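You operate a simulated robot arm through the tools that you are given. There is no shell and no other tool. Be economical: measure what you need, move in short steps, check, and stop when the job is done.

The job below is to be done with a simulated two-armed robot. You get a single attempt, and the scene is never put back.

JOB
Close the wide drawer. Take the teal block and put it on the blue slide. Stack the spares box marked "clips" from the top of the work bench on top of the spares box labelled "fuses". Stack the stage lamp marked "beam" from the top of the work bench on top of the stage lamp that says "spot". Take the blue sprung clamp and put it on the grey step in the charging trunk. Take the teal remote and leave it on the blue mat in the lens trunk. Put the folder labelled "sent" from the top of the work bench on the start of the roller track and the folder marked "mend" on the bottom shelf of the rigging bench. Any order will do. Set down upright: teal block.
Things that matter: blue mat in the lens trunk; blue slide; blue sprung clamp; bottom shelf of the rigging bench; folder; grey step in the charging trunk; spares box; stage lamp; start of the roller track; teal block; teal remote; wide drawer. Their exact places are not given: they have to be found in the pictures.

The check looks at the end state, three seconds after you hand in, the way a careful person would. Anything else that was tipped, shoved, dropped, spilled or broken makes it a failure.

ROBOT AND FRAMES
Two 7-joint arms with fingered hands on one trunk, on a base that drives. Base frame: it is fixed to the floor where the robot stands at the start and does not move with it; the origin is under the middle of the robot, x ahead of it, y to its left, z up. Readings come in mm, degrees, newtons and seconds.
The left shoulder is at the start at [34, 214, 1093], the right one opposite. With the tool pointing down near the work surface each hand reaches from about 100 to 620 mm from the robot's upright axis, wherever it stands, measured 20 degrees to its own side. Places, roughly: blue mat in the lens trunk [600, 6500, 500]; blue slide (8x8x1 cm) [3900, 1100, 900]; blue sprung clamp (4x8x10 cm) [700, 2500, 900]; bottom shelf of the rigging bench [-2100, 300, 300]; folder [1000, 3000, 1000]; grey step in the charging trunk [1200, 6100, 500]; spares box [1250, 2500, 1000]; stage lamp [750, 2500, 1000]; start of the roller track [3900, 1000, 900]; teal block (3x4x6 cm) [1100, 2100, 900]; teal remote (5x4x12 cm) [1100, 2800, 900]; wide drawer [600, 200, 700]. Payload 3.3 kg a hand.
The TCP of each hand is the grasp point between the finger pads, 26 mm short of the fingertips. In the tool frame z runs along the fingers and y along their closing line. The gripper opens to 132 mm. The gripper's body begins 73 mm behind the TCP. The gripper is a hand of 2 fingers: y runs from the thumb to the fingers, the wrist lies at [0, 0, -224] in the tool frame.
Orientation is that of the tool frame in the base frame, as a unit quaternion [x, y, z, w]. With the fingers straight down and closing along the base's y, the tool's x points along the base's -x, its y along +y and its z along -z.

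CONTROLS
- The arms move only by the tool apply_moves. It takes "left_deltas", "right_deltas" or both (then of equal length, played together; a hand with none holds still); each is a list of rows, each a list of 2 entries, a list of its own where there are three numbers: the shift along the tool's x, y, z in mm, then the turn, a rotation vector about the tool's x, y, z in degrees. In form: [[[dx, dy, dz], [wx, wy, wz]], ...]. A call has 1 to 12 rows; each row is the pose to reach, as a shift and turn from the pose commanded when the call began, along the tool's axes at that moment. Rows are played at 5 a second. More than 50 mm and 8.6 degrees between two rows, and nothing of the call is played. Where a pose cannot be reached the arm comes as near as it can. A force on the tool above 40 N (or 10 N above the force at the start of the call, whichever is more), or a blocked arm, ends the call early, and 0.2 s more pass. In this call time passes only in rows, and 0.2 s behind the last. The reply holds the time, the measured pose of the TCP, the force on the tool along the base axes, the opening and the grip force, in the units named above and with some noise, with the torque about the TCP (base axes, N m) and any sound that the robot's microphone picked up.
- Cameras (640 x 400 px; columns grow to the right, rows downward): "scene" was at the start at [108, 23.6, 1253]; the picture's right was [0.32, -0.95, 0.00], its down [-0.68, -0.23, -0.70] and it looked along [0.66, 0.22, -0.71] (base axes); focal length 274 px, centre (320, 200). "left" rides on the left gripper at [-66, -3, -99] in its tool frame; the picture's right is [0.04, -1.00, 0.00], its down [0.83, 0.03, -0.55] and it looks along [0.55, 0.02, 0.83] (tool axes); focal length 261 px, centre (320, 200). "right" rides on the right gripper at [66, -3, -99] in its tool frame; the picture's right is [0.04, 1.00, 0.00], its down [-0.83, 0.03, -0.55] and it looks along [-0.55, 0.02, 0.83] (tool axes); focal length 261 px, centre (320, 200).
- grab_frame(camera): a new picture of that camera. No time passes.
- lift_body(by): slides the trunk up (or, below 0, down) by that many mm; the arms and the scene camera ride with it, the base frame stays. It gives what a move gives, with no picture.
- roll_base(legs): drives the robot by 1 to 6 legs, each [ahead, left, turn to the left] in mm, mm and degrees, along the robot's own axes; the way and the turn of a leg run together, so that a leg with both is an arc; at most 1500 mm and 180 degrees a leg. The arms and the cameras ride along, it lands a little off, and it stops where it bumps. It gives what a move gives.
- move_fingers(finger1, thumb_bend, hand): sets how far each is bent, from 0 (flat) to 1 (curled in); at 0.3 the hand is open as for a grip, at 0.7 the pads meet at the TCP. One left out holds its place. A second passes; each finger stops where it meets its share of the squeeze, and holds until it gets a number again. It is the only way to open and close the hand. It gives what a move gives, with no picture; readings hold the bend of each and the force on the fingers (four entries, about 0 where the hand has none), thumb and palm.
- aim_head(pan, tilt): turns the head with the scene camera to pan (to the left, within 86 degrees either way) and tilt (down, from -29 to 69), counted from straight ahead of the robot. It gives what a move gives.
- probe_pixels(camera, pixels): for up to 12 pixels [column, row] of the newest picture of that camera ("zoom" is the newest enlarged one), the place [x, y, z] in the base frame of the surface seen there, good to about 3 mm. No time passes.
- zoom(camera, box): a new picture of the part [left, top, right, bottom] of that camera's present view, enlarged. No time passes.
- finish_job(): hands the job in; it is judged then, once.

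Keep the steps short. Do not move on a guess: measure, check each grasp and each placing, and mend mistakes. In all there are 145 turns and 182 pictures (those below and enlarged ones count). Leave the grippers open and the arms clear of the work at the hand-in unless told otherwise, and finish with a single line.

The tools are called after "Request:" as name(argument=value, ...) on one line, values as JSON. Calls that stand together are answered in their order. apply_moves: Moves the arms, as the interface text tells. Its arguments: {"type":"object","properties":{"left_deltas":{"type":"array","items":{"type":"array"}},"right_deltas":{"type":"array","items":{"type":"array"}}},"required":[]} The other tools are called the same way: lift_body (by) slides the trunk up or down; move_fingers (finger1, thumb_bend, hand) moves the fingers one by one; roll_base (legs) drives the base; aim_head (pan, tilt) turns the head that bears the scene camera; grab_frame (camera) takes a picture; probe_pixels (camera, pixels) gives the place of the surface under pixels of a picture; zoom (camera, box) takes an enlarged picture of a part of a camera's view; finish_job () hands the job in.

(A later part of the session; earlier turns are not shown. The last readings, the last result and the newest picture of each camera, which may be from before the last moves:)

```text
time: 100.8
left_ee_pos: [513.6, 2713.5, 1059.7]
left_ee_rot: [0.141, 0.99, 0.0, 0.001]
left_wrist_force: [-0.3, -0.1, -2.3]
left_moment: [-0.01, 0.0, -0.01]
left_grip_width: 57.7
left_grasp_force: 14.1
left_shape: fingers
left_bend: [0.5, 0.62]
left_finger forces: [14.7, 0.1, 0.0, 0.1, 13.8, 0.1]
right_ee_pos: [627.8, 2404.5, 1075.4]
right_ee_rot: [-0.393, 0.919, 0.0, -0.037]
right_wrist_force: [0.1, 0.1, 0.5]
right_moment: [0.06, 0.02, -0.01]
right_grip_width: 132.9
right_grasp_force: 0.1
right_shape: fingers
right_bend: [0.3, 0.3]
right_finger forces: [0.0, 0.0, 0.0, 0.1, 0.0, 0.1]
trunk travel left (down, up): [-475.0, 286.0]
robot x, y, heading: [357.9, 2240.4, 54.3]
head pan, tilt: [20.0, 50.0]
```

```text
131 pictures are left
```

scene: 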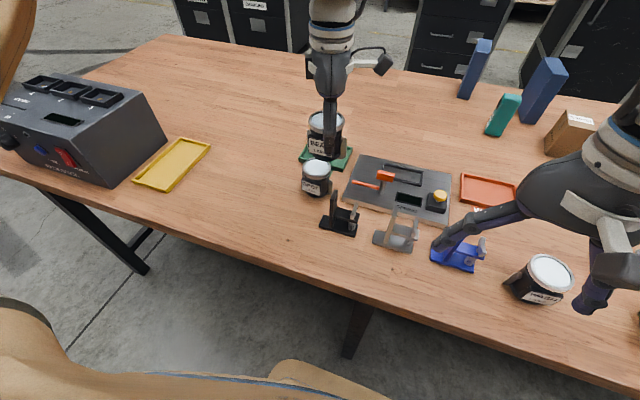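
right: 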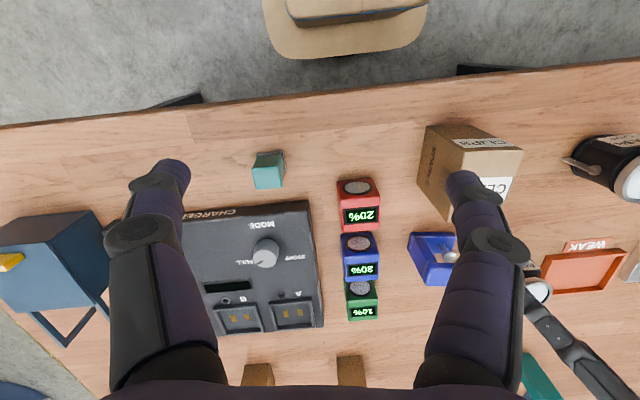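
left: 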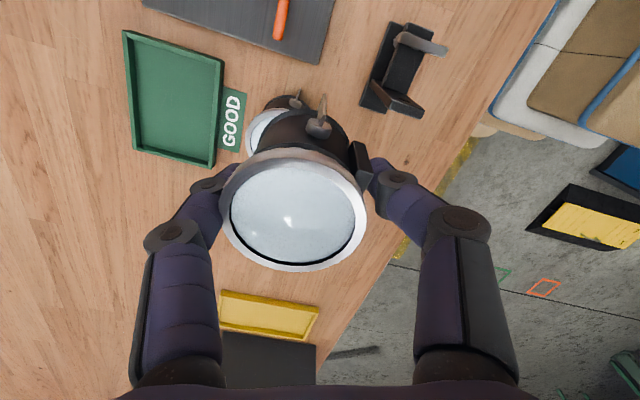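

Request:
probe_pixels(camera="left", pixels=[[227, 205], [362, 205], [300, 266], [290, 153], [293, 210]])

Request:
zoom(camera="scene", box=[270, 105, 390, 205])

Request:
probe_pixels(camera="zoom", pixels=[[250, 345], [190, 345], [308, 350], [250, 322], [250, 372], [225, 450], [180, 355], [318, 350]])

```text
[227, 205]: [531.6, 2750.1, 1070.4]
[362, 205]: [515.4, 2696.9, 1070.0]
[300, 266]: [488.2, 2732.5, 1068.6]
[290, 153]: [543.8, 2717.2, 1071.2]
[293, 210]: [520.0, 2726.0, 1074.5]
```

```text
4.00 times, centred on (330, 155) of scene
```

zoom: 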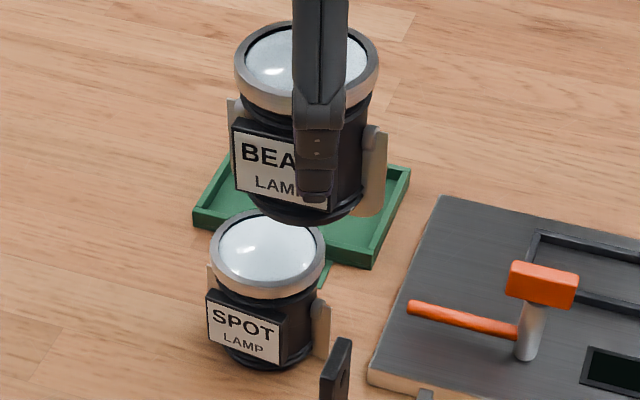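

```text
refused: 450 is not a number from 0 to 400
```

Request:
probe_pixels(camera="zoom", pixels=[[216, 258], [321, 248], [240, 222], [305, 226], [265, 288], [268, 250], [225, 275], [310, 278]])

```text
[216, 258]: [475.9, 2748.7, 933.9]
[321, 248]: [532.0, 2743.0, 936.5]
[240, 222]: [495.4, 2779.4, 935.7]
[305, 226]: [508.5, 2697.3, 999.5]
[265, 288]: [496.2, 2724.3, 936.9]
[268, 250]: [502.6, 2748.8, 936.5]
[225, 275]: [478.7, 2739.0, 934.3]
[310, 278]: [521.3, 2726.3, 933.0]
```

BEAM's centre is at (519.5,2724.5); SPOT's ring centre at (503,2750), top z 936. I shift the hand by (-16,+25) and lower toward TCP z≈1003.

Request:
apply_moves(left_deltas=[[[23, 20, 0], [0, 0, 0]], [[23, 20, 25], [0, 0, 0]], [[23, 20, 48], [0, 0, 0]]])

Request:
zoom(camera="scene", box=[270, 105, 390, 205])

Request:
grab_frame(camera="left")

Request:
probe_pixels(camera="left", pixels=[[227, 205], [362, 205], [300, 266], [290, 153]])

```text
time: 101.6
left_ee_pos: [496.3, 2732.4, 1008.9]
left_ee_rot: [0.141, 0.99, 0.001, 0.001]
left_wrist_force: [-0.5, -0.2, -2.6]
left_moment: [-0.07, 0.0, 0.02]
left_grip_width: 57.2
left_grasp_force: 14.0
left_shape: fingers
left_bend: [0.5, 0.62]
left_finger forces: [14.6, 0.1, 0.0, 0.1, 13.5, 0.0]
left hand out of reach, approached as far as the arm can: row 1, 2, 3
right_ee_pos: [625.7, 2405.5, 1075.9]
right_ee_rot: [-0.393, 0.919, 0.0, -0.037]
right_wrist_force: [-0.1, 0.7, 0.2]
right_moment: [-0.02, 0.03, -0.01]
right_grip_width: 133.0
right_grasp_force: 0.0
right_shape: fingers
right_bend: [0.3, 0.3]
right_finger forces: [0.0, 0.0, 0.0, 0.0, 0.0, 0.1]
trunk travel left (down, up): [-475.0, 286.0]
robot x, y, heading: [359.3, 2238.4, 54.1]
head pan, tilt: [20.0, 50.0]
```

```text
4.00 times, centred on (330, 155) of scene
```

zoom: 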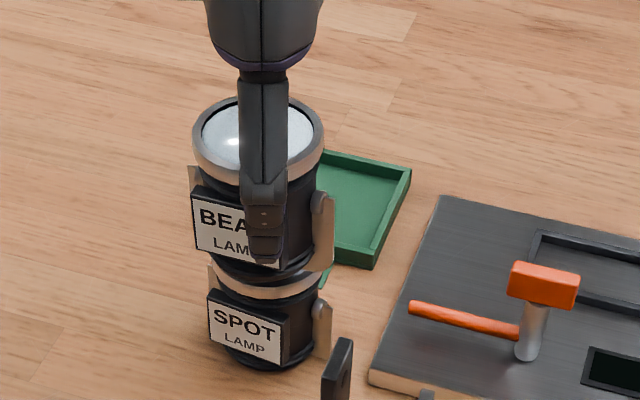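

```text
128 pictures are left
```

left: 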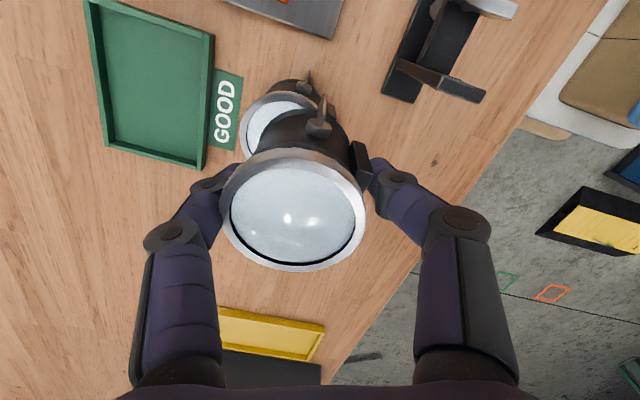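

```text
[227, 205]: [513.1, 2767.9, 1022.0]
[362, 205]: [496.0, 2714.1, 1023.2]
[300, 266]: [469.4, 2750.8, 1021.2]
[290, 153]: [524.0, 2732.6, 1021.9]
```

Reach limited it by ~9 mm. I raise 25 mm, roll 40 mm nearer, and re-measure.

Request:
apply_moves(left_deltas=[[[0, 0, -25], [0, 0, 0]]])

Request:
roll_base(legs=[[40, 0, 0]])

Request:
apply_moves(left_deltas=[[[0, 0, 0], [0, 0, 0]]])

Request:
grab_frame(camera="left")

Request:
probe_pixels(camera="left", pixels=[[227, 205], [362, 205], [300, 266], [290, 153]])

```text
time: 102.0
left_ee_pos: [495.2, 2728.7, 1033.7]
left_ee_rot: [0.142, 0.99, 0.002, 0.001]
left_wrist_force: [0.4, -0.2, -2.4]
left_moment: [-0.01, 0.0, 0.04]
left_grip_width: 57.3
left_grasp_force: 14.3
left_shape: fingers
left_bend: [0.5, 0.62]
left_finger forces: [14.6, 0.0, 0.1, 0.0, 13.7, 0.0]
left hand out of reach, approached as far as the arm can: row 1
right_ee_pos: [627.4, 2403.8, 1075.2]
right_ee_rot: [-0.394, 0.919, -0.001, -0.036]
right_wrist_force: [-0.1, -0.4, 0.1]
right_moment: [-0.01, 0.05, -0.02]
right_grip_width: 132.9
right_grasp_force: 0.1
right_shape: fingers
right_bend: [0.3, 0.3]
right_finger forces: [0.1, 0.1, 0.0, 0.0, 0.1, 0.1]
trunk travel left (down, up): [-475.0, 286.0]
robot x, y, heading: [359.8, 2241.2, 54.4]
head pan, tilt: [20.0, 50.0]
```

```text
time: 102.9
left_ee_pos: [520.7, 2762.7, 1033.4]
left_ee_rot: [0.14, 0.99, 0.001, 0.0]
left_wrist_force: [0.8, 0.8, -2.9]
left_moment: [-0.08, -0.02, 0.0]
left_grip_width: 57.3
left_grasp_force: 14.4
left_shape: fingers
left_bend: [0.5, 0.62]
left_finger forces: [14.7, 0.1, 0.0, 0.1, 13.6, 0.0]
right_ee_pos: [651.8, 2438.3, 1075.1]
right_ee_rot: [-0.392, 0.919, -0.001, -0.038]
right_wrist_force: [-0.4, -0.1, 0.5]
right_moment: [-0.03, 0.02, -0.01]
right_grip_width: 132.8
right_grasp_force: 0.1
right_shape: fingers
right_bend: [0.3, 0.3]
right_finger forces: [0.0, 0.0, 0.0, 0.1, 0.0, 0.1]
trunk travel left (down, up): [-475.0, 286.0]
robot x, y, heading: [382.1, 2274.2, 54.4]
head pan, tilt: [20.0, 50.0]
```

```text
time: 103.3
left_ee_pos: [519.5, 2760.2, 1033.3]
left_ee_rot: [0.141, 0.99, 0.001, 0.001]
left_wrist_force: [-0.3, 0.6, -2.9]
left_moment: [-0.04, 0.0, -0.02]
left_grip_width: 57.3
left_grasp_force: 14.5
left_shape: fingers
left_bend: [0.5, 0.62]
left_finger forces: [14.7, 0.0, 0.0, 0.1, 13.8, 0.1]
right_ee_pos: [650.8, 2437.0, 1075.4]
right_ee_rot: [-0.393, 0.919, -0.001, -0.038]
right_wrist_force: [0.9, 0.9, -0.9]
right_moment: [-0.02, -0.01, -0.02]
right_grip_width: 132.7
right_grasp_force: 0.0
right_shape: fingers
right_bend: [0.3, 0.3]
right_finger forces: [0.0, 0.0, 0.0, 0.1, 0.0, 0.0]
trunk travel left (down, up): [-475.0, 286.0]
robot x, y, heading: [382.0, 2273.7, 54.6]
head pan, tilt: [20.0, 50.0]
```

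```text
127 pictures are left
```

left: 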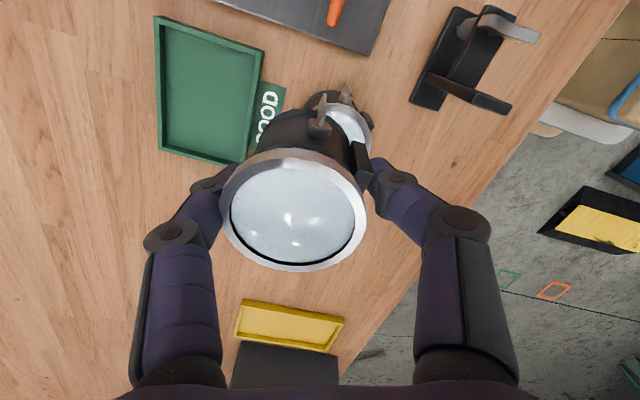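

```text
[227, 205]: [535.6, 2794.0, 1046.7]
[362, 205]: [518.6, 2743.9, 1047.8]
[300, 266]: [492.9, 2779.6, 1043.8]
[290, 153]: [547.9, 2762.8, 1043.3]
```

Beam centre is (524,2770): shift (-21,-20) to SPOT's centre, then lower.

Request:
apply_moves(left_deltas=[[[15, -25, 0], [0, 0, 0]], [[15, -25, 20], [0, 0, 0]]])

Request:
grab_frame(camera="scene")

Request:
zoom(camera="scene", box=[270, 105, 390, 205])

Request:
grab_frame(camera="left")

Request:
probe_pixels(camera="left", pixels=[[227, 205], [362, 205], [300, 266], [290, 153]])

```text
time: 103.9
left_ee_pos: [499.3, 2741.4, 1013.4]
left_ee_rot: [0.14, 0.99, 0.0, 0.0]
left_wrist_force: [0.2, 0.2, -2.7]
left_moment: [-0.08, 0.06, -0.02]
left_grip_width: 57.4
left_grasp_force: 13.5
left_shape: fingers
left_bend: [0.5, 0.62]
left_finger forces: [14.7, 0.0, 0.0, 0.1, 13.7, 0.1]
right_ee_pos: [651.2, 2438.5, 1076.0]
right_ee_rot: [-0.393, 0.919, -0.001, -0.038]
right_wrist_force: [-0.3, -0.8, -1.1]
right_moment: [-0.01, -0.03, -0.03]
right_grip_width: 133.2
right_grasp_force: 0.0
right_shape: fingers
right_bend: [0.3, 0.3]
right_finger forces: [0.0, 0.0, 0.0, 0.0, 0.0, 0.0]
trunk travel left (down, up): [-475.0, 286.0]
robot x, y, heading: [381.9, 2273.4, 54.1]
head pan, tilt: [20.0, 50.0]
```

```text
126 pictures are left
```

scene: 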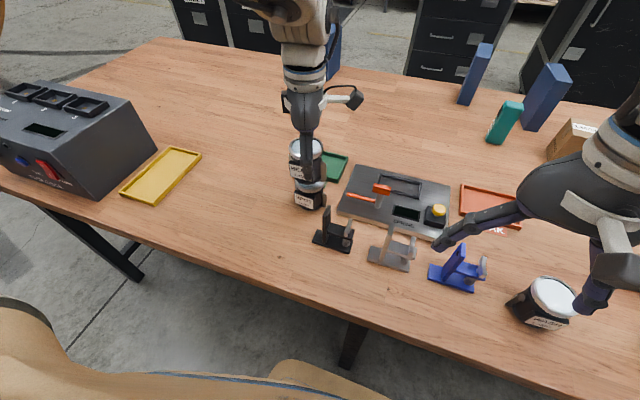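

```text
4.00 times, centred on (330, 155) of scene
```

zoom: 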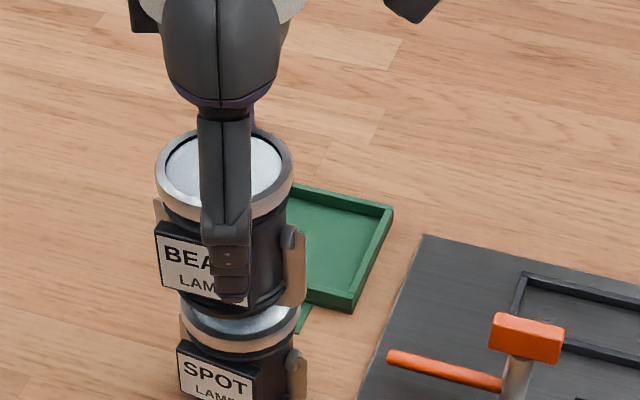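

```text
124 pictures are left
```

left: 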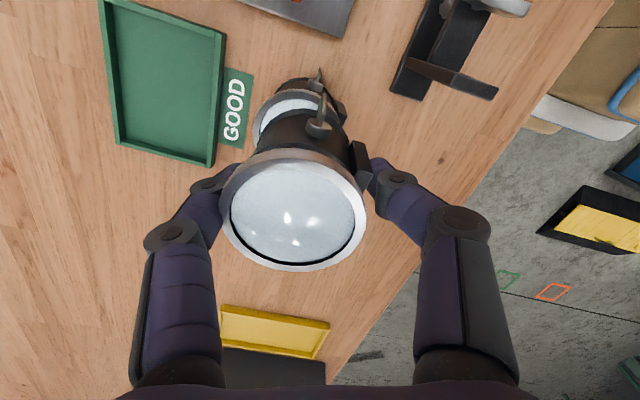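

```text
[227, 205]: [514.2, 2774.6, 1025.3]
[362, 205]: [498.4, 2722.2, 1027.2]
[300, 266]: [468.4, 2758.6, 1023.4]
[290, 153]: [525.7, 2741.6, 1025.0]
```

Centres agree to 1–2 mm. I lower the last ~14 mm in small steps until contact.

Request:
apply_moves(left_deltas=[[[0, 0, 7], [0, 0, 0]], [[0, 0, 10], [0, 0, 0]], [[0, 0, 12], [0, 0, 0]], [[0, 0, 14], [0, 0, 0]]])

Request:
zoom(camera="scene", box=[250, 105, 370, 225])

```text
time: 104.9
left_ee_pos: [497.8, 2740.2, 999.5]
left_ee_rot: [0.141, 0.99, 0.002, 0.001]
left_wrist_force: [0.1, -0.5, -1.5]
left_moment: [0.01, -0.06, 0.02]
left_grip_width: 57.5
left_grasp_force: 14.1
left_shape: fingers
left_bend: [0.5, 0.62]
left_finger forces: [14.5, 0.0, 0.0, 0.0, 13.6, 0.1]
right_ee_pos: [650.6, 2437.4, 1076.5]
right_ee_rot: [-0.393, 0.919, 0.0, -0.037]
right_wrist_force: [0.7, 0.0, -0.6]
right_moment: [0.04, -0.01, 0.01]
right_grip_width: 133.2
right_grasp_force: 0.1
right_shape: fingers
right_bend: [0.3, 0.3]
right_finger forces: [0.0, 0.1, 0.0, 0.0, 0.1, 0.1]
trunk travel left (down, up): [-475.0, 286.0]
robot x, y, heading: [381.5, 2273.9, 54.5]
head pan, tilt: [20.0, 50.0]
```

```text
3.33 times, centred on (310, 165) of scene
```

zoom: 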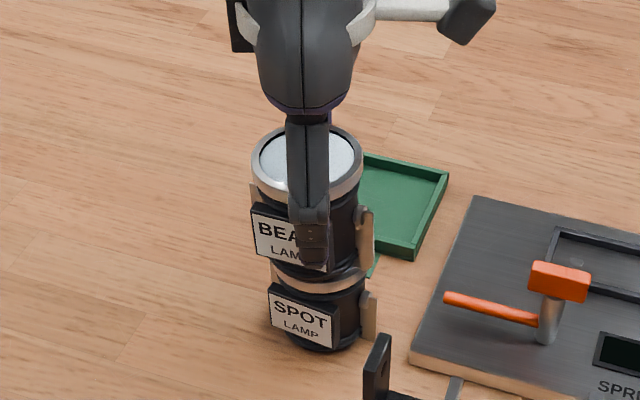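

Request:
apply_moves(left_deltas=[[[0, 0, 2], [0, 0, 0]], [[0, 0, 4], [0, 0, 0]]])

```text
time: 105.5
left_ee_pos: [498.0, 2740.1, 997.4]
left_ee_rot: [0.141, 0.99, 0.002, 0.002]
left_wrist_force: [0.2, -0.6, 2.2]
left_moment: [0.18, -0.01, -0.02]
left_grip_width: 57.5
left_grasp_force: 14.1
left_shape: fingers
left_bend: [0.5, 0.62]
left_finger forces: [14.5, 0.0, 0.1, 0.0, 13.6, 0.1]
right_ee_pos: [649.5, 2436.4, 1076.7]
right_ee_rot: [-0.394, 0.918, 0.0, -0.037]
right_wrist_force: [-0.1, -0.7, 0.4]
right_moment: [-0.01, 0.02, -0.03]
right_grip_width: 133.1
right_grasp_force: 0.1
right_shape: fingers
right_bend: [0.3, 0.3]
right_finger forces: [0.1, 0.0, 0.0, 0.0, 0.0, 0.1]
trunk travel left (down, up): [-475.0, 286.0]
robot x, y, heading: [379.9, 2268.5, 54.6]
head pan, tilt: [20.0, 50.0]
```

Contact: the force reversed to +2 N. I release in two stages.

Request:
move_fingers(hand="left", finger1=0.46, thumb_bend=0.58)

Request:
move_fingers(hand="left", finger1=0.3, thumb_bend=0.3)

Request:
apply_moves(left_deltas=[[[0, 0, -30], [0, 0, 0]], [[0, 0, -70], [0, 0, 0]], [[0, 0, -115], [0, 0, 0]]])

Request:
zoom(camera="scene", box=[230, 95, 500, 305])

Request:
grab_frame(camera="left")

```text
time: 106.5
left_ee_pos: [497.6, 2739.5, 995.7]
left_ee_rot: [0.141, 0.99, 0.001, 0.002]
left_wrist_force: [-0.3, -1.1, 0.4]
left_moment: [-0.03, 0.01, -0.01]
left_grip_width: 62.5
left_grasp_force: 0.6
left_shape: fingers
left_bend: [0.46, 0.57]
left_finger forces: [0.0, 0.1, 0.0, 0.1, 0.7, 0.1]
right_ee_pos: [651.1, 2437.2, 1076.7]
right_ee_rot: [-0.393, 0.919, -0.001, -0.036]
right_wrist_force: [-0.4, -0.3, -0.6]
right_moment: [0.01, 0.0, 0.01]
right_grip_width: 133.1
right_grasp_force: 0.0
right_shape: fingers
right_bend: [0.3, 0.3]
right_finger forces: [0.0, 0.0, 0.0, 0.0, 0.0, 0.1]
trunk travel left (down, up): [-475.0, 286.0]
robot x, y, heading: [383.0, 2277.1, 54.2]
head pan, tilt: [20.0, 50.0]
```

```text
time: 107.5
left_ee_pos: [497.0, 2740.2, 995.9]
left_ee_rot: [0.141, 0.99, 0.002, 0.001]
left_wrist_force: [-0.6, 0.4, 0.8]
left_moment: [-0.01, 0.01, -0.02]
left_grip_width: 133.0
left_grasp_force: 0.0
left_shape: fingers
left_bend: [0.3, 0.3]
left_finger forces: [0.1, 0.0, 0.0, 0.0, 0.0, 0.0]
right_ee_pos: [649.0, 2436.0, 1076.2]
right_ee_rot: [-0.393, 0.919, -0.001, -0.037]
right_wrist_force: [0.0, 0.1, -0.7]
right_moment: [0.0, -0.02, -0.02]
right_grip_width: 133.2
right_grasp_force: 0.0
right_shape: fingers
right_bend: [0.3, 0.3]
right_finger forces: [0.0, 0.0, 0.0, 0.0, 0.0, 0.0]
trunk travel left (down, up): [-475.0, 286.0]
robot x, y, heading: [385.4, 2270.6, 54.3]
head pan, tilt: [20.0, 50.0]
```

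```text
time: 108.3
left_ee_pos: [499.3, 2739.0, 1109.7]
left_ee_rot: [0.139, 0.99, 0.003, 0.002]
left_wrist_force: [0.3, 0.0, 0.5]
left_moment: [0.02, -0.01, -0.02]
left_grip_width: 133.1
left_grasp_force: 0.1
left_shape: fingers
left_bend: [0.3, 0.3]
left_finger forces: [0.1, 0.0, 0.0, 0.0, 0.1, 0.0]
right_ee_pos: [650.2, 2436.5, 1075.1]
right_ee_rot: [-0.393, 0.919, -0.001, -0.036]
right_wrist_force: [-0.4, -0.8, 0.8]
right_moment: [0.03, -0.01, 0.03]
right_grip_width: 133.1
right_grasp_force: 0.1
right_shape: fingers
right_bend: [0.3, 0.3]
right_finger forces: [0.1, 0.0, 0.0, 0.0, 0.1, 0.1]
trunk travel left (down, up): [-475.0, 286.0]
robot x, y, heading: [383.3, 2272.7, 54.2]
head pan, tilt: [20.0, 50.0]
```

```text
1.90 times, centred on (365, 200) of scene
```

zoom: 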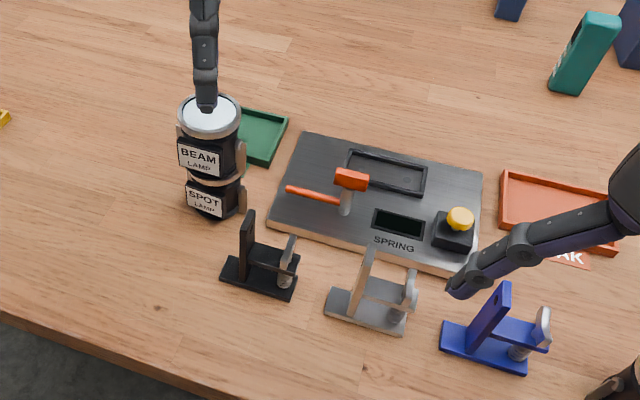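

```text
121 pictures are left
```

left: 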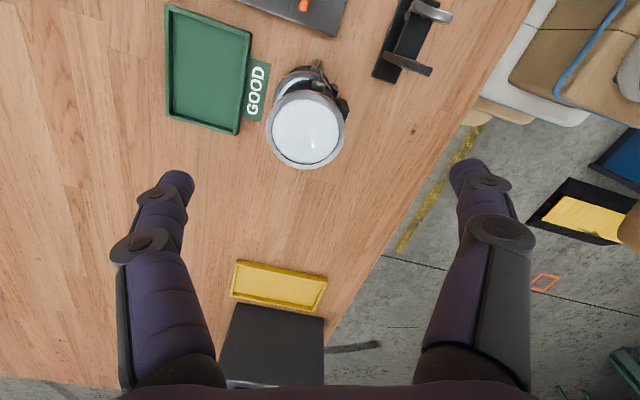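

BEAM stands squarely on SPOT. Next the blue sprung clamp: I enlarge and measure it.

Request:
zoom(camera="scene", box=[405, 230, 505, 310])

Request:
probe_pixels(camera="zoom", pixels=[[175, 275], [420, 335], [440, 310], [160, 240], [270, 165], [340, 115], [350, 175], [290, 270], [480, 180], [490, 230], [400, 200], [430, 240]])

```text
5.00 times, centred on (455, 270) of scene
```

zoom: 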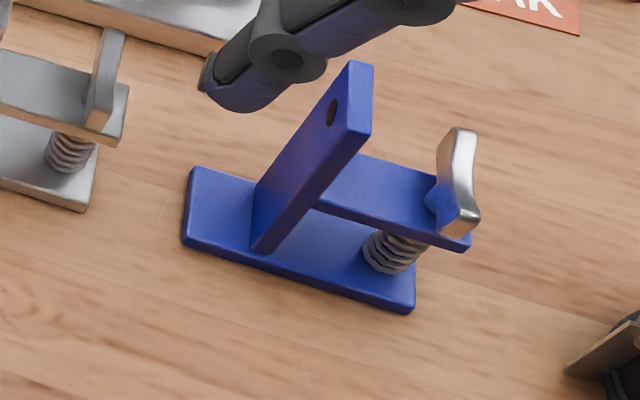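

```text
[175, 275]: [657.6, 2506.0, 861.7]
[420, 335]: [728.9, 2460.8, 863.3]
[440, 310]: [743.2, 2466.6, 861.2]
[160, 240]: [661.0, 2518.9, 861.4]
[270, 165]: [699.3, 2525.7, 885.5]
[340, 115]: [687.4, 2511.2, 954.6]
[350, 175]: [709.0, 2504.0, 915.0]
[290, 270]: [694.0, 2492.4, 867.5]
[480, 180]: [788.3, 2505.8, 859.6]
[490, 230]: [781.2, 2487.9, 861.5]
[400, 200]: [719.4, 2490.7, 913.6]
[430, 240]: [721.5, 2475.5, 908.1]
```

The clamp's upright plate is centred at about (691,2510), top z 955, 40 mm wide along heading 60°. I slide right 296 so the clamp suits the left hand and the clips box the right.

Request:
roll_base(legs=[[0, -296, 0]])

Request:
grab_frame(camera="left")

Request:
aim_head(pan=0, tilt=55)

Request:
grab_frame(camera="scene")

```text
time: 110.3
left_ee_pos: [739.1, 2565.8, 1109.7]
left_ee_rot: [0.138, 0.99, 0.004, 0.002]
left_wrist_force: [0.1, -0.2, 0.8]
left_moment: [0.01, 0.0, -0.01]
left_grip_width: 132.9
left_grasp_force: 0.1
left_shape: fingers
left_bend: [0.3, 0.3]
left_finger forces: [0.1, 0.0, 0.1, 0.1, 0.1, 0.0]
right_ee_pos: [892.1, 2263.6, 1075.3]
right_ee_rot: [-0.395, 0.918, 0.0, -0.038]
right_wrist_force: [0.3, 0.1, -0.5]
right_moment: [0.02, 0.01, -0.02]
right_grip_width: 133.1
right_grasp_force: 0.0
right_shape: fingers
right_bend: [0.3, 0.3]
right_finger forces: [0.1, 0.0, 0.1, 0.0, 0.0, 0.0]
trunk travel left (down, up): [-475.0, 286.0]
robot x, y, heading: [624.6, 2100.1, 55.2]
head pan, tilt: [20.0, 50.0]
```

```text
119 pictures are left
```

left: 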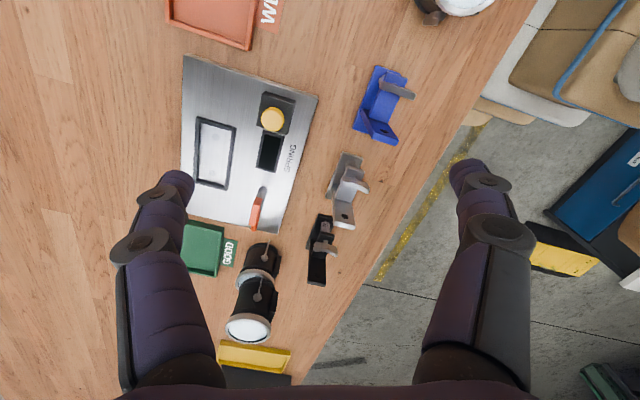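

```text
time: 111.2
left_ee_pos: [738.9, 2566.8, 1110.6]
left_ee_rot: [0.137, 0.991, 0.003, 0.002]
left_wrist_force: [-0.4, 0.0, 0.6]
left_moment: [-0.01, -0.02, -0.02]
left_grip_width: 133.4
left_grasp_force: 0.1
left_shape: fingers
left_bend: [0.3, 0.3]
left_finger forces: [0.0, 0.0, 0.0, 0.0, 0.0, 0.0]
right_ee_pos: [892.8, 2265.3, 1076.6]
right_ee_rot: [-0.396, 0.917, -0.001, -0.037]
right_wrist_force: [1.1, 0.9, 0.7]
right_moment: [0.01, -0.04, 0.01]
right_grip_width: 133.1
right_grasp_force: 0.0
right_shape: fingers
right_bend: [0.3, 0.3]
right_finger forces: [0.0, 0.0, 0.1, 0.1, 0.0, 0.0]
trunk travel left (down, up): [-475.0, 286.0]
robot x, y, heading: [627.2, 2101.8, 54.4]
head pan, tilt: [0.0, 55.0]
```

```text
118 pictures are left
```

scene: 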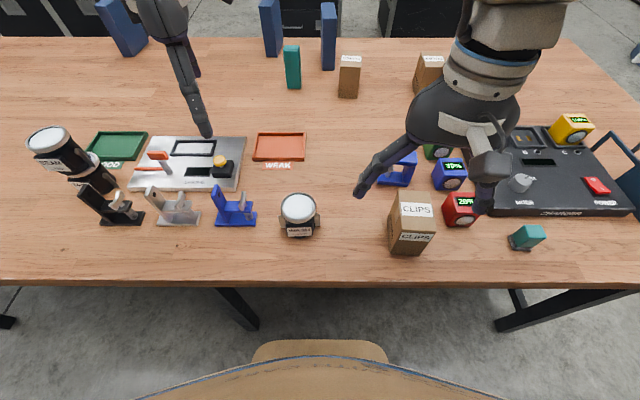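

Request:
apply_moves(left_deltas=[[[10, -23, 30], [0, 0, 5]], [[20, -46, 60], [0, 0, 10]], [[31, -68, 95], [0, 0, 14]]])

Request:
grab_frame(camera="left")

Request:
zoom(camera="scene", box=[180, 100, 300, 240])

```text
time: 112.0
left_ee_pos: [690.5, 2510.8, 1014.1]
left_ee_rot: [0.258, 0.966, 0.005, 0.003]
left_wrist_force: [0.1, 0.7, -1.0]
left_moment: [-0.01, 0.0, 0.04]
left_grip_width: 133.1
left_grasp_force: 0.0
left_shape: fingers
left_bend: [0.3, 0.3]
left_finger forces: [0.1, 0.0, 0.1, 0.0, 0.0, 0.1]
right_ee_pos: [891.2, 2265.7, 1076.5]
right_ee_rot: [-0.396, 0.918, 0.0, -0.037]
right_wrist_force: [-0.2, 0.0, 0.6]
right_moment: [0.02, -0.02, 0.02]
right_grip_width: 132.9
right_grasp_force: 0.1
right_shape: fingers
right_bend: [0.3, 0.3]
right_finger forces: [0.1, 0.0, 0.0, 0.0, 0.0, 0.0]
trunk travel left (down, up): [-475.0, 286.0]
robot x, y, heading: [624.5, 2106.0, 54.8]
head pan, tilt: [0.0, 55.0]
```

```text
117 pictures are left
```

left: 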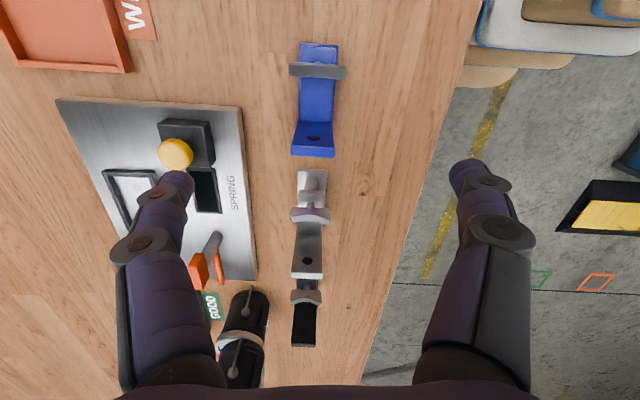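

```text
2.86 times, centred on (240, 170) of scene
```

zoom: 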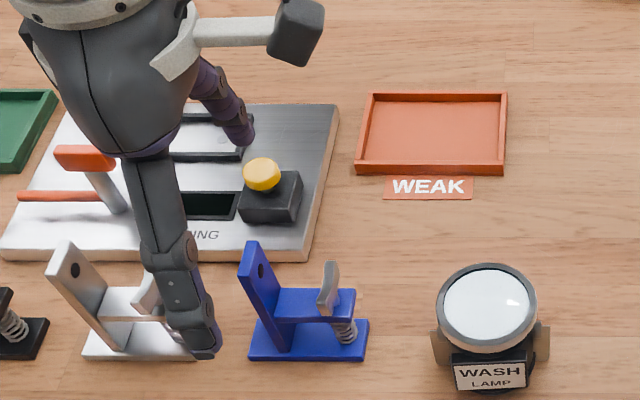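

The upright's top edge shows ~5 mm off along tool x and 4 mm along y. I narrow the fingers to ~80 mm, correct and descend to z≈927, then close.

Request:
move_fingers(hand="left", finger1=0.45, thumb_bend=0.45)

Request:
apply_moves(left_deltas=[[[5, 4, 10], [0, 0, 0]], [[5, 4, 50], [0, 0, 0]], [[5, 4, 88], [0, 0, 0]]])

Request:
grab_frame(camera="left")

```text
time: 113.0
left_ee_pos: [691.5, 2511.0, 1012.9]
left_ee_rot: [0.257, 0.967, 0.003, 0.003]
left_wrist_force: [-0.4, -0.2, -0.1]
left_moment: [0.0, -0.01, 0.0]
left_grip_width: 84.2
left_grasp_force: 0.1
left_shape: fingers
left_bend: [0.45, 0.45]
left_finger forces: [0.1, 0.0, 0.0, 0.0, 0.0, 0.0]
right_ee_pos: [890.7, 2264.6, 1076.7]
right_ee_rot: [-0.395, 0.918, -0.001, -0.037]
right_wrist_force: [0.2, 0.0, 0.0]
right_moment: [0.0, 0.03, 0.0]
right_grip_width: 132.8
right_grasp_force: 0.1
right_shape: fingers
right_bend: [0.3, 0.3]
right_finger forces: [0.0, 0.1, 0.0, 0.0, 0.1, 0.0]
trunk travel left (down, up): [-475.0, 286.0]
robot x, y, heading: [626.1, 2102.4, 54.5]
head pan, tilt: [0.0, 55.0]
```

```text
time: 113.8
left_ee_pos: [688.4, 2516.2, 926.1]
left_ee_rot: [0.256, 0.967, 0.003, 0.003]
left_wrist_force: [0.3, -0.3, -0.5]
left_moment: [-0.02, 0.01, 0.06]
left_grip_width: 83.8
left_grasp_force: 0.0
left_shape: fingers
left_bend: [0.45, 0.45]
left_finger forces: [0.0, 0.1, 0.1, 0.0, 0.0, 0.1]
right_ee_pos: [892.5, 2265.2, 1076.8]
right_ee_rot: [-0.396, 0.918, 0.0, -0.037]
right_wrist_force: [-1.0, 0.8, 0.1]
right_moment: [-0.04, 0.0, -0.01]
right_grip_width: 133.0
right_grasp_force: 0.0
right_shape: fingers
right_bend: [0.3, 0.3]
right_finger forces: [0.1, 0.0, 0.1, 0.0, 0.0, 0.0]
trunk travel left (down, up): [-475.0, 286.0]
robot x, y, heading: [622.0, 2100.3, 54.5]
head pan, tilt: [0.0, 55.0]
```

```text
115 pictures are left
```

left: 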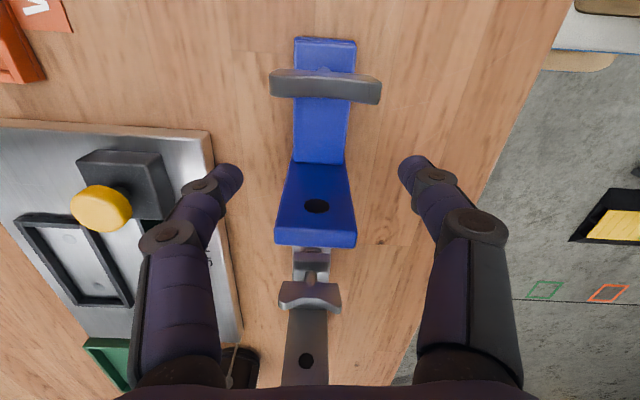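

Fingers straddle the upright. I close.

Request:
move_fingers(hand="left", finger1=0.7, thumb_bend=0.7)

Request:
apply_moves(left_deltas=[[[0, 0, -30], [0, 0, 0]], [[0, 0, -75], [0, 0, 0]], [[0, 0, -125], [0, 0, 0]]])

Request:
grab_frame(camera="left")

Request:
grab_frame(camera="scene")

```text
time: 114.8
left_ee_pos: [687.6, 2517.8, 926.0]
left_ee_rot: [0.257, 0.966, 0.002, 0.002]
left_wrist_force: [0.2, -0.1, -0.5]
left_moment: [-0.02, -0.04, -0.02]
left_grip_width: 2.4
left_grasp_force: 0.3
left_shape: fingers
left_bend: [0.7, 0.7]
left_finger forces: [0.0, 0.1, 0.1, 0.1, 0.2, 0.0]
right_ee_pos: [891.4, 2265.4, 1076.9]
right_ee_rot: [-0.394, 0.918, 0.0, -0.037]
right_wrist_force: [-0.3, -1.4, 0.5]
right_moment: [0.0, -0.01, -0.01]
right_grip_width: 133.1
right_grasp_force: 0.0
right_shape: fingers
right_bend: [0.3, 0.3]
right_finger forces: [0.0, 0.1, 0.0, 0.0, 0.0, 0.0]
trunk travel left (down, up): [-475.0, 286.0]
robot x, y, heading: [623.8, 2106.6, 54.8]
head pan, tilt: [0.0, 55.0]
```

```text
time: 115.6
left_ee_pos: [686.8, 2514.6, 1050.4]
left_ee_rot: [0.257, 0.966, 0.003, 0.002]
left_wrist_force: [0.4, -0.5, 0.1]
left_moment: [-0.01, 0.03, -0.01]
left_grip_width: 2.0
left_grasp_force: 0.0
left_shape: fingers
left_bend: [0.7, 0.7]
left_finger forces: [0.0, 0.0, 0.0, 0.1, 0.0, 0.1]
right_ee_pos: [891.7, 2263.0, 1075.6]
right_ee_rot: [-0.396, 0.918, -0.001, -0.037]
right_wrist_force: [0.0, 0.2, -0.4]
right_moment: [0.03, -0.01, 0.01]
right_grip_width: 133.0
right_grasp_force: 0.1
right_shape: fingers
right_bend: [0.3, 0.3]
right_finger forces: [0.0, 0.0, 0.0, 0.1, 0.0, 0.0]
trunk travel left (down, up): [-475.0, 286.0]
robot x, y, heading: [625.6, 2104.2, 54.4]
head pan, tilt: [0.0, 55.0]
```

```text
114 pictures are left
```

left: 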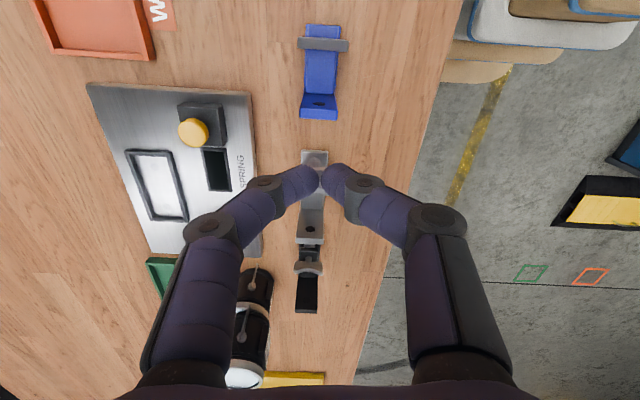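

```text
113 pictures are left
```

scene: 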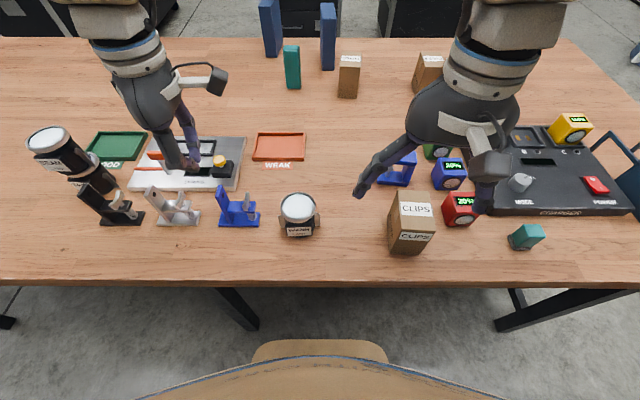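

The grip missed: the plate slipped out sideways by ~11 mm (clamp still upright). I reopen and measure it again in the left view, where the upright's top edge lies at row 118.

Request:
move_fingers(hand="left", finger1=0.45, thumb_bend=0.45)

Request:
zoom(camera="left", box=[270, 10, 370, 130])

Request:
probe_pixels(camera="left", pixels=[[303, 116], [335, 116], [319, 116], [319, 108], [319, 98], [305, 94], [333, 94], [319, 80], [319, 60], [319, 30], [302, 45], [345, 45]])

```text
time: 116.6
left_ee_pos: [687.4, 2516.4, 1050.2]
left_ee_rot: [0.258, 0.966, 0.003, 0.003]
left_wrist_force: [-1.2, 0.3, 0.9]
left_moment: [0.03, -0.01, 0.01]
left_grip_width: 82.8
left_grasp_force: 0.2
left_shape: fingers
left_bend: [0.45, 0.45]
left_finger forces: [0.0, 0.1, 0.0, 0.0, 0.0, 0.0]
right_ee_pos: [892.5, 2265.6, 1076.6]
right_ee_rot: [-0.396, 0.918, -0.001, -0.037]
right_wrist_force: [0.1, 0.0, 0.3]
right_moment: [-0.04, 0.0, -0.04]
right_grip_width: 133.0
right_grasp_force: 0.1
right_shape: fingers
right_bend: [0.3, 0.3]
right_finger forces: [0.1, 0.1, 0.1, 0.1, 0.0, 0.0]
trunk travel left (down, up): [-475.0, 286.0]
robot x, y, heading: [624.8, 2103.2, 54.6]
head pan, tilt: [0.0, 55.0]
```

```text
3.33 times, centred on (320, 70) of left
```

zoom: 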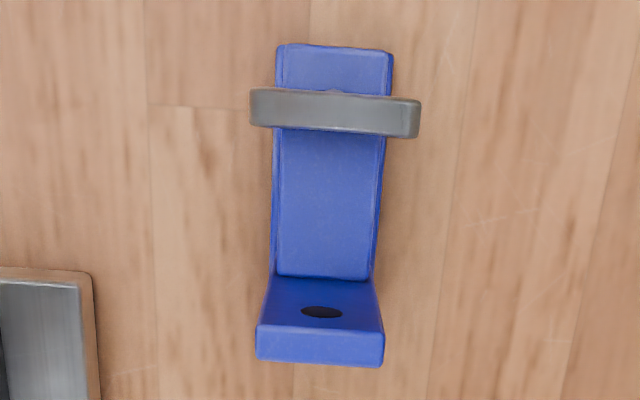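

```text
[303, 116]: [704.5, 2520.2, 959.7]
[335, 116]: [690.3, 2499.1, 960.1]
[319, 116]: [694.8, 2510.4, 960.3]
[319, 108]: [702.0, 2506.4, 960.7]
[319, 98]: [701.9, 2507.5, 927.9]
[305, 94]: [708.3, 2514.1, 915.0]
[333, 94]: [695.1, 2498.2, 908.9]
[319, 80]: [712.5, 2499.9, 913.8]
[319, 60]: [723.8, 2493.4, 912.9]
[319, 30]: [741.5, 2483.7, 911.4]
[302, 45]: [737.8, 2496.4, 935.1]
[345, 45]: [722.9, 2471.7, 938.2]
```

Probes put the upright at centre (698.5,2508.5), top z 960, 26 mm wide, ~8 mm thick. I shift 16 mm along −x and go down to z≈923.

Request:
apply_moves(left_deltas=[[[-15, -1, 10], [0, 0, 0]], [[-16, -1, 50], [0, 0, 0]], [[-16, -1, 90], [0, 0, 0]], [[-16, -1, 127], [0, 0, 0]]])

Request:
move_fingers(hand="left", finger1=0.7, thumb_bend=0.7)

Request:
grab_frame(camera="left")

```text
time: 117.6
left_ee_pos: [702.7, 2507.3, 925.8]
left_ee_rot: [0.257, 0.966, 0.002, 0.003]
left_wrist_force: [0.7, 0.6, -1.0]
left_moment: [-0.01, -0.01, 0.02]
left_grip_width: 83.3
left_grasp_force: 0.0
left_shape: fingers
left_bend: [0.45, 0.45]
left_finger forces: [0.0, 0.1, 0.0, 0.1, 0.0, 0.0]
right_ee_pos: [891.3, 2265.6, 1075.5]
right_ee_rot: [-0.396, 0.917, -0.001, -0.038]
right_wrist_force: [-0.4, 1.0, 0.1]
right_moment: [0.02, 0.0, 0.0]
right_grip_width: 133.0
right_grasp_force: 0.0
right_shape: fingers
right_bend: [0.3, 0.3]
right_finger forces: [0.0, 0.0, 0.0, 0.0, 0.0, 0.0]
trunk travel left (down, up): [-475.0, 286.0]
robot x, y, heading: [623.5, 2105.9, 54.4]
head pan, tilt: [0.0, 55.0]
```

```text
time: 118.6
left_ee_pos: [703.0, 2506.7, 925.7]
left_ee_rot: [0.258, 0.966, 0.003, 0.002]
left_wrist_force: [0.4, 0.8, 0.3]
left_moment: [0.01, 0.03, -0.01]
left_grip_width: 22.9
left_grasp_force: 6.8
left_shape: fingers
left_bend: [0.62, 0.67]
left_finger forces: [6.8, 0.1, 0.0, 0.0, 6.9, 0.0]
right_ee_pos: [893.3, 2264.8, 1075.7]
right_ee_rot: [-0.396, 0.918, -0.001, -0.037]
right_wrist_force: [-0.7, 0.3, 0.4]
right_moment: [0.01, 0.0, -0.01]
right_grip_width: 133.2
right_grasp_force: 0.0
right_shape: fingers
right_bend: [0.3, 0.3]
right_finger forces: [0.1, 0.0, 0.0, 0.0, 0.1, 0.0]
trunk travel left (down, up): [-475.0, 286.0]
robot x, y, heading: [626.0, 2099.5, 54.5]
head pan, tilt: [0.0, 55.0]
```

```text
111 pictures are left
```

left: 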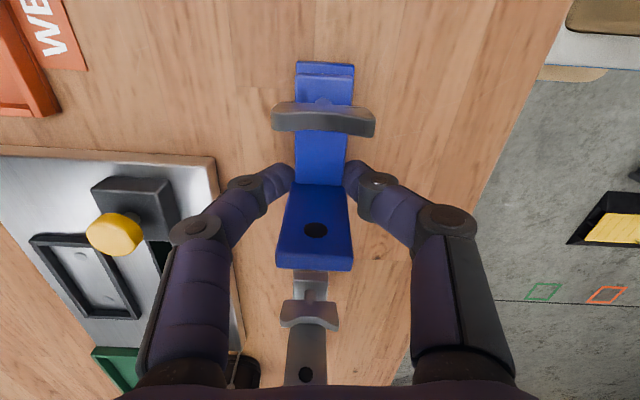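

Gripped (23 mm). I squeeze a little more and lift.

Request:
move_fingers(hand="left", finger1=0.8, thumb_bend=0.8)

Request:
apply_moves(left_deltas=[[[0, 0, -30], [0, 0, 0]], [[0, 0, -75], [0, 0, 0]], [[0, 0, -125], [0, 0, 0]]])

Request:
grab_frame(camera="scene")

Request:
grab_frame(camera="right")

Request:
probe_pixels(camera="scene", pixels=[[395, 195], [430, 208], [400, 228], [415, 203], [405, 245]])

```text
time: 119.6
left_ee_pos: [702.2, 2506.7, 925.7]
left_ee_rot: [0.258, 0.966, 0.003, 0.003]
left_wrist_force: [-0.3, 0.3, -1.9]
left_moment: [0.01, 0.01, -0.01]
left_grip_width: 19.9
left_grasp_force: 15.5
left_shape: fingers
left_bend: [0.65, 0.73]
left_finger forces: [14.9, 0.1, 0.0, 0.0, 16.9, 0.1]
right_ee_pos: [892.4, 2265.5, 1076.6]
right_ee_rot: [-0.395, 0.918, -0.002, -0.037]
right_wrist_force: [-0.3, 1.6, -0.4]
right_moment: [0.03, -0.04, -0.01]
right_grip_width: 133.0
right_grasp_force: 0.1
right_shape: fingers
right_bend: [0.3, 0.3]
right_finger forces: [0.0, 0.0, 0.0, 0.0, 0.0, 0.0]
trunk travel left (down, up): [-475.0, 286.0]
robot x, y, heading: [626.6, 2100.9, 54.9]
head pan, tilt: [0.0, 55.0]
```

```text
time: 120.4
left_ee_pos: [702.4, 2505.8, 1051.9]
left_ee_rot: [0.257, 0.966, 0.003, 0.002]
left_wrist_force: [-0.8, 0.2, -1.3]
left_moment: [0.0, 0.01, 0.0]
left_grip_width: 19.8
left_grasp_force: 16.3
left_shape: fingers
left_bend: [0.65, 0.73]
left_finger forces: [15.0, 0.0, 0.0, 0.0, 17.2, 0.1]
right_ee_pos: [893.2, 2263.3, 1075.8]
right_ee_rot: [-0.396, 0.918, -0.001, -0.037]
right_wrist_force: [0.2, 0.6, 0.1]
right_moment: [-0.03, -0.02, 0.01]
right_grip_width: 133.4
right_grasp_force: 0.0
right_shape: fingers
right_bend: [0.3, 0.3]
right_finger forces: [0.1, 0.0, 0.0, 0.1, 0.0, 0.1]
trunk travel left (down, up): [-475.0, 286.0]
robot x, y, heading: [624.6, 2100.0, 54.5]
head pan, tilt: [0.0, 55.0]
```

```text
110 pictures are left
```

scene: 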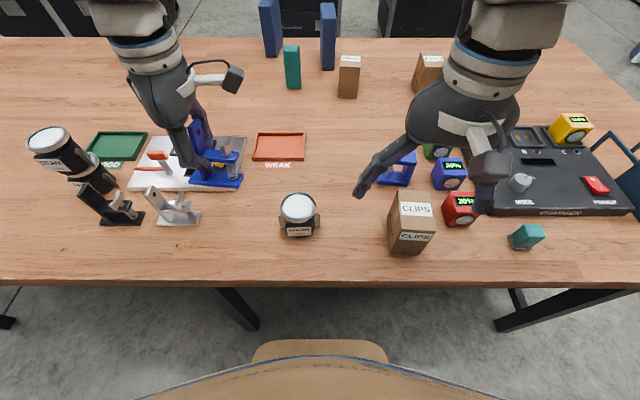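

```text
109 pictures are left
```

right: 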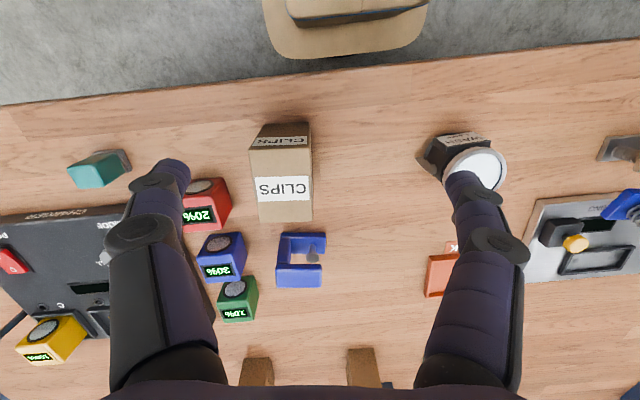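

```text
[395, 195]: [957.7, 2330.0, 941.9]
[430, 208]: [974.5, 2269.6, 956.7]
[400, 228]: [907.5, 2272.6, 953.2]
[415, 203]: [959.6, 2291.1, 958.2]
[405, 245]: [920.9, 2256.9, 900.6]
```

The clamp is held. Now the clips box: I probe its top corners in the right view.

Request:
probe_pixels(camera="right", pixels=[[255, 155], [308, 153], [309, 217], [263, 217], [280, 165], [282, 188], [285, 208], [280, 140], [256, 180], [311, 190]])

```text
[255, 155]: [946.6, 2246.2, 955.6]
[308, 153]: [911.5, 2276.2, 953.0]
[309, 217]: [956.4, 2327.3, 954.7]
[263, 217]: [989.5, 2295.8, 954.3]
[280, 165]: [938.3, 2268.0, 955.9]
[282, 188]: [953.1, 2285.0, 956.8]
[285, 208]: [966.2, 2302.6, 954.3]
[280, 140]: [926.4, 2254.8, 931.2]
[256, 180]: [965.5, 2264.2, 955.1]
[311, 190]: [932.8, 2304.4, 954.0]
```

Box top is 48×70 mm centred (951,2286.5). I set the right fingers to ~84 mm, straighten the hand and move above it.

Request:
probe_pixels(camera="right", pixels=[[228, 190], [215, 185], [220, 215], [228, 225], [240, 240]])

Request:
move_fingers(hand="right", finger1=0.45, thumb_bend=0.45)

Request:
apply_moves(right_deltas=[[[-19, -9, 22], [0.6, -1.3, -1]], [[-38, -18, 44], [1.2, -2.6, -2]], [[-56, -27, 66], [1.7, -3.9, -2.8]]])

Request:
grab_frame(camera="right")

```text
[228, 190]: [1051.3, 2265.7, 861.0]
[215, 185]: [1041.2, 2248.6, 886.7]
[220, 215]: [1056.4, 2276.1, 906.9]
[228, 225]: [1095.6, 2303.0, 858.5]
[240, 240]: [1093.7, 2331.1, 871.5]
```

```text
time: 121.4
left_ee_pos: [702.0, 2507.5, 1051.5]
left_ee_rot: [0.257, 0.966, 0.003, 0.002]
left_wrist_force: [-0.4, 0.0, -2.2]
left_moment: [0.0, 0.03, 0.02]
left_grip_width: 19.7
left_grasp_force: 16.2
left_shape: fingers
left_bend: [0.65, 0.73]
left_finger forces: [15.0, 0.0, 0.0, 0.1, 17.3, 0.0]
right_ee_pos: [892.3, 2264.6, 1076.7]
right_ee_rot: [-0.396, 0.918, -0.001, -0.037]
right_wrist_force: [0.4, 0.5, 0.4]
right_moment: [0.01, -0.02, 0.01]
right_grip_width: 84.0
right_grasp_force: 0.0
right_shape: fingers
right_bend: [0.45, 0.45]
right_finger forces: [0.1, 0.0, 0.1, 0.0, 0.0, 0.1]
trunk travel left (down, up): [-475.0, 286.0]
robot x, y, heading: [626.1, 2102.4, 54.6]
head pan, tilt: [0.0, 55.0]
```

```text
time: 122.2
left_ee_pos: [703.5, 2506.6, 1050.5]
left_ee_rot: [0.257, 0.967, 0.004, 0.002]
left_wrist_force: [0.4, -0.2, -2.2]
left_moment: [0.0, 0.04, 0.0]
left_grip_width: 20.0
left_grasp_force: 15.6
left_shape: fingers
left_bend: [0.65, 0.73]
left_finger forces: [15.1, 0.0, 0.0, 0.0, 17.3, 0.0]
right_ee_pos: [946.2, 2284.7, 1004.9]
right_ee_rot: [-0.419, 0.908, 0.0, 0.0]
right_wrist_force: [-0.8, 0.3, -0.2]
right_moment: [-0.01, 0.04, 0.02]
right_grip_width: 83.8
right_grasp_force: 0.0
right_shape: fingers
right_bend: [0.45, 0.45]
right_finger forces: [0.1, 0.0, 0.0, 0.1, 0.0, 0.0]
trunk travel left (down, up): [-475.0, 286.0]
robot x, y, heading: [624.6, 2100.8, 54.6]
head pan, tilt: [0.0, 55.0]
```

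```text
108 pictures are left
```

right: 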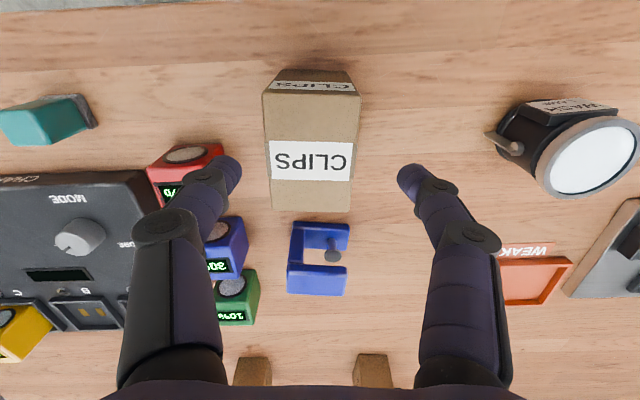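

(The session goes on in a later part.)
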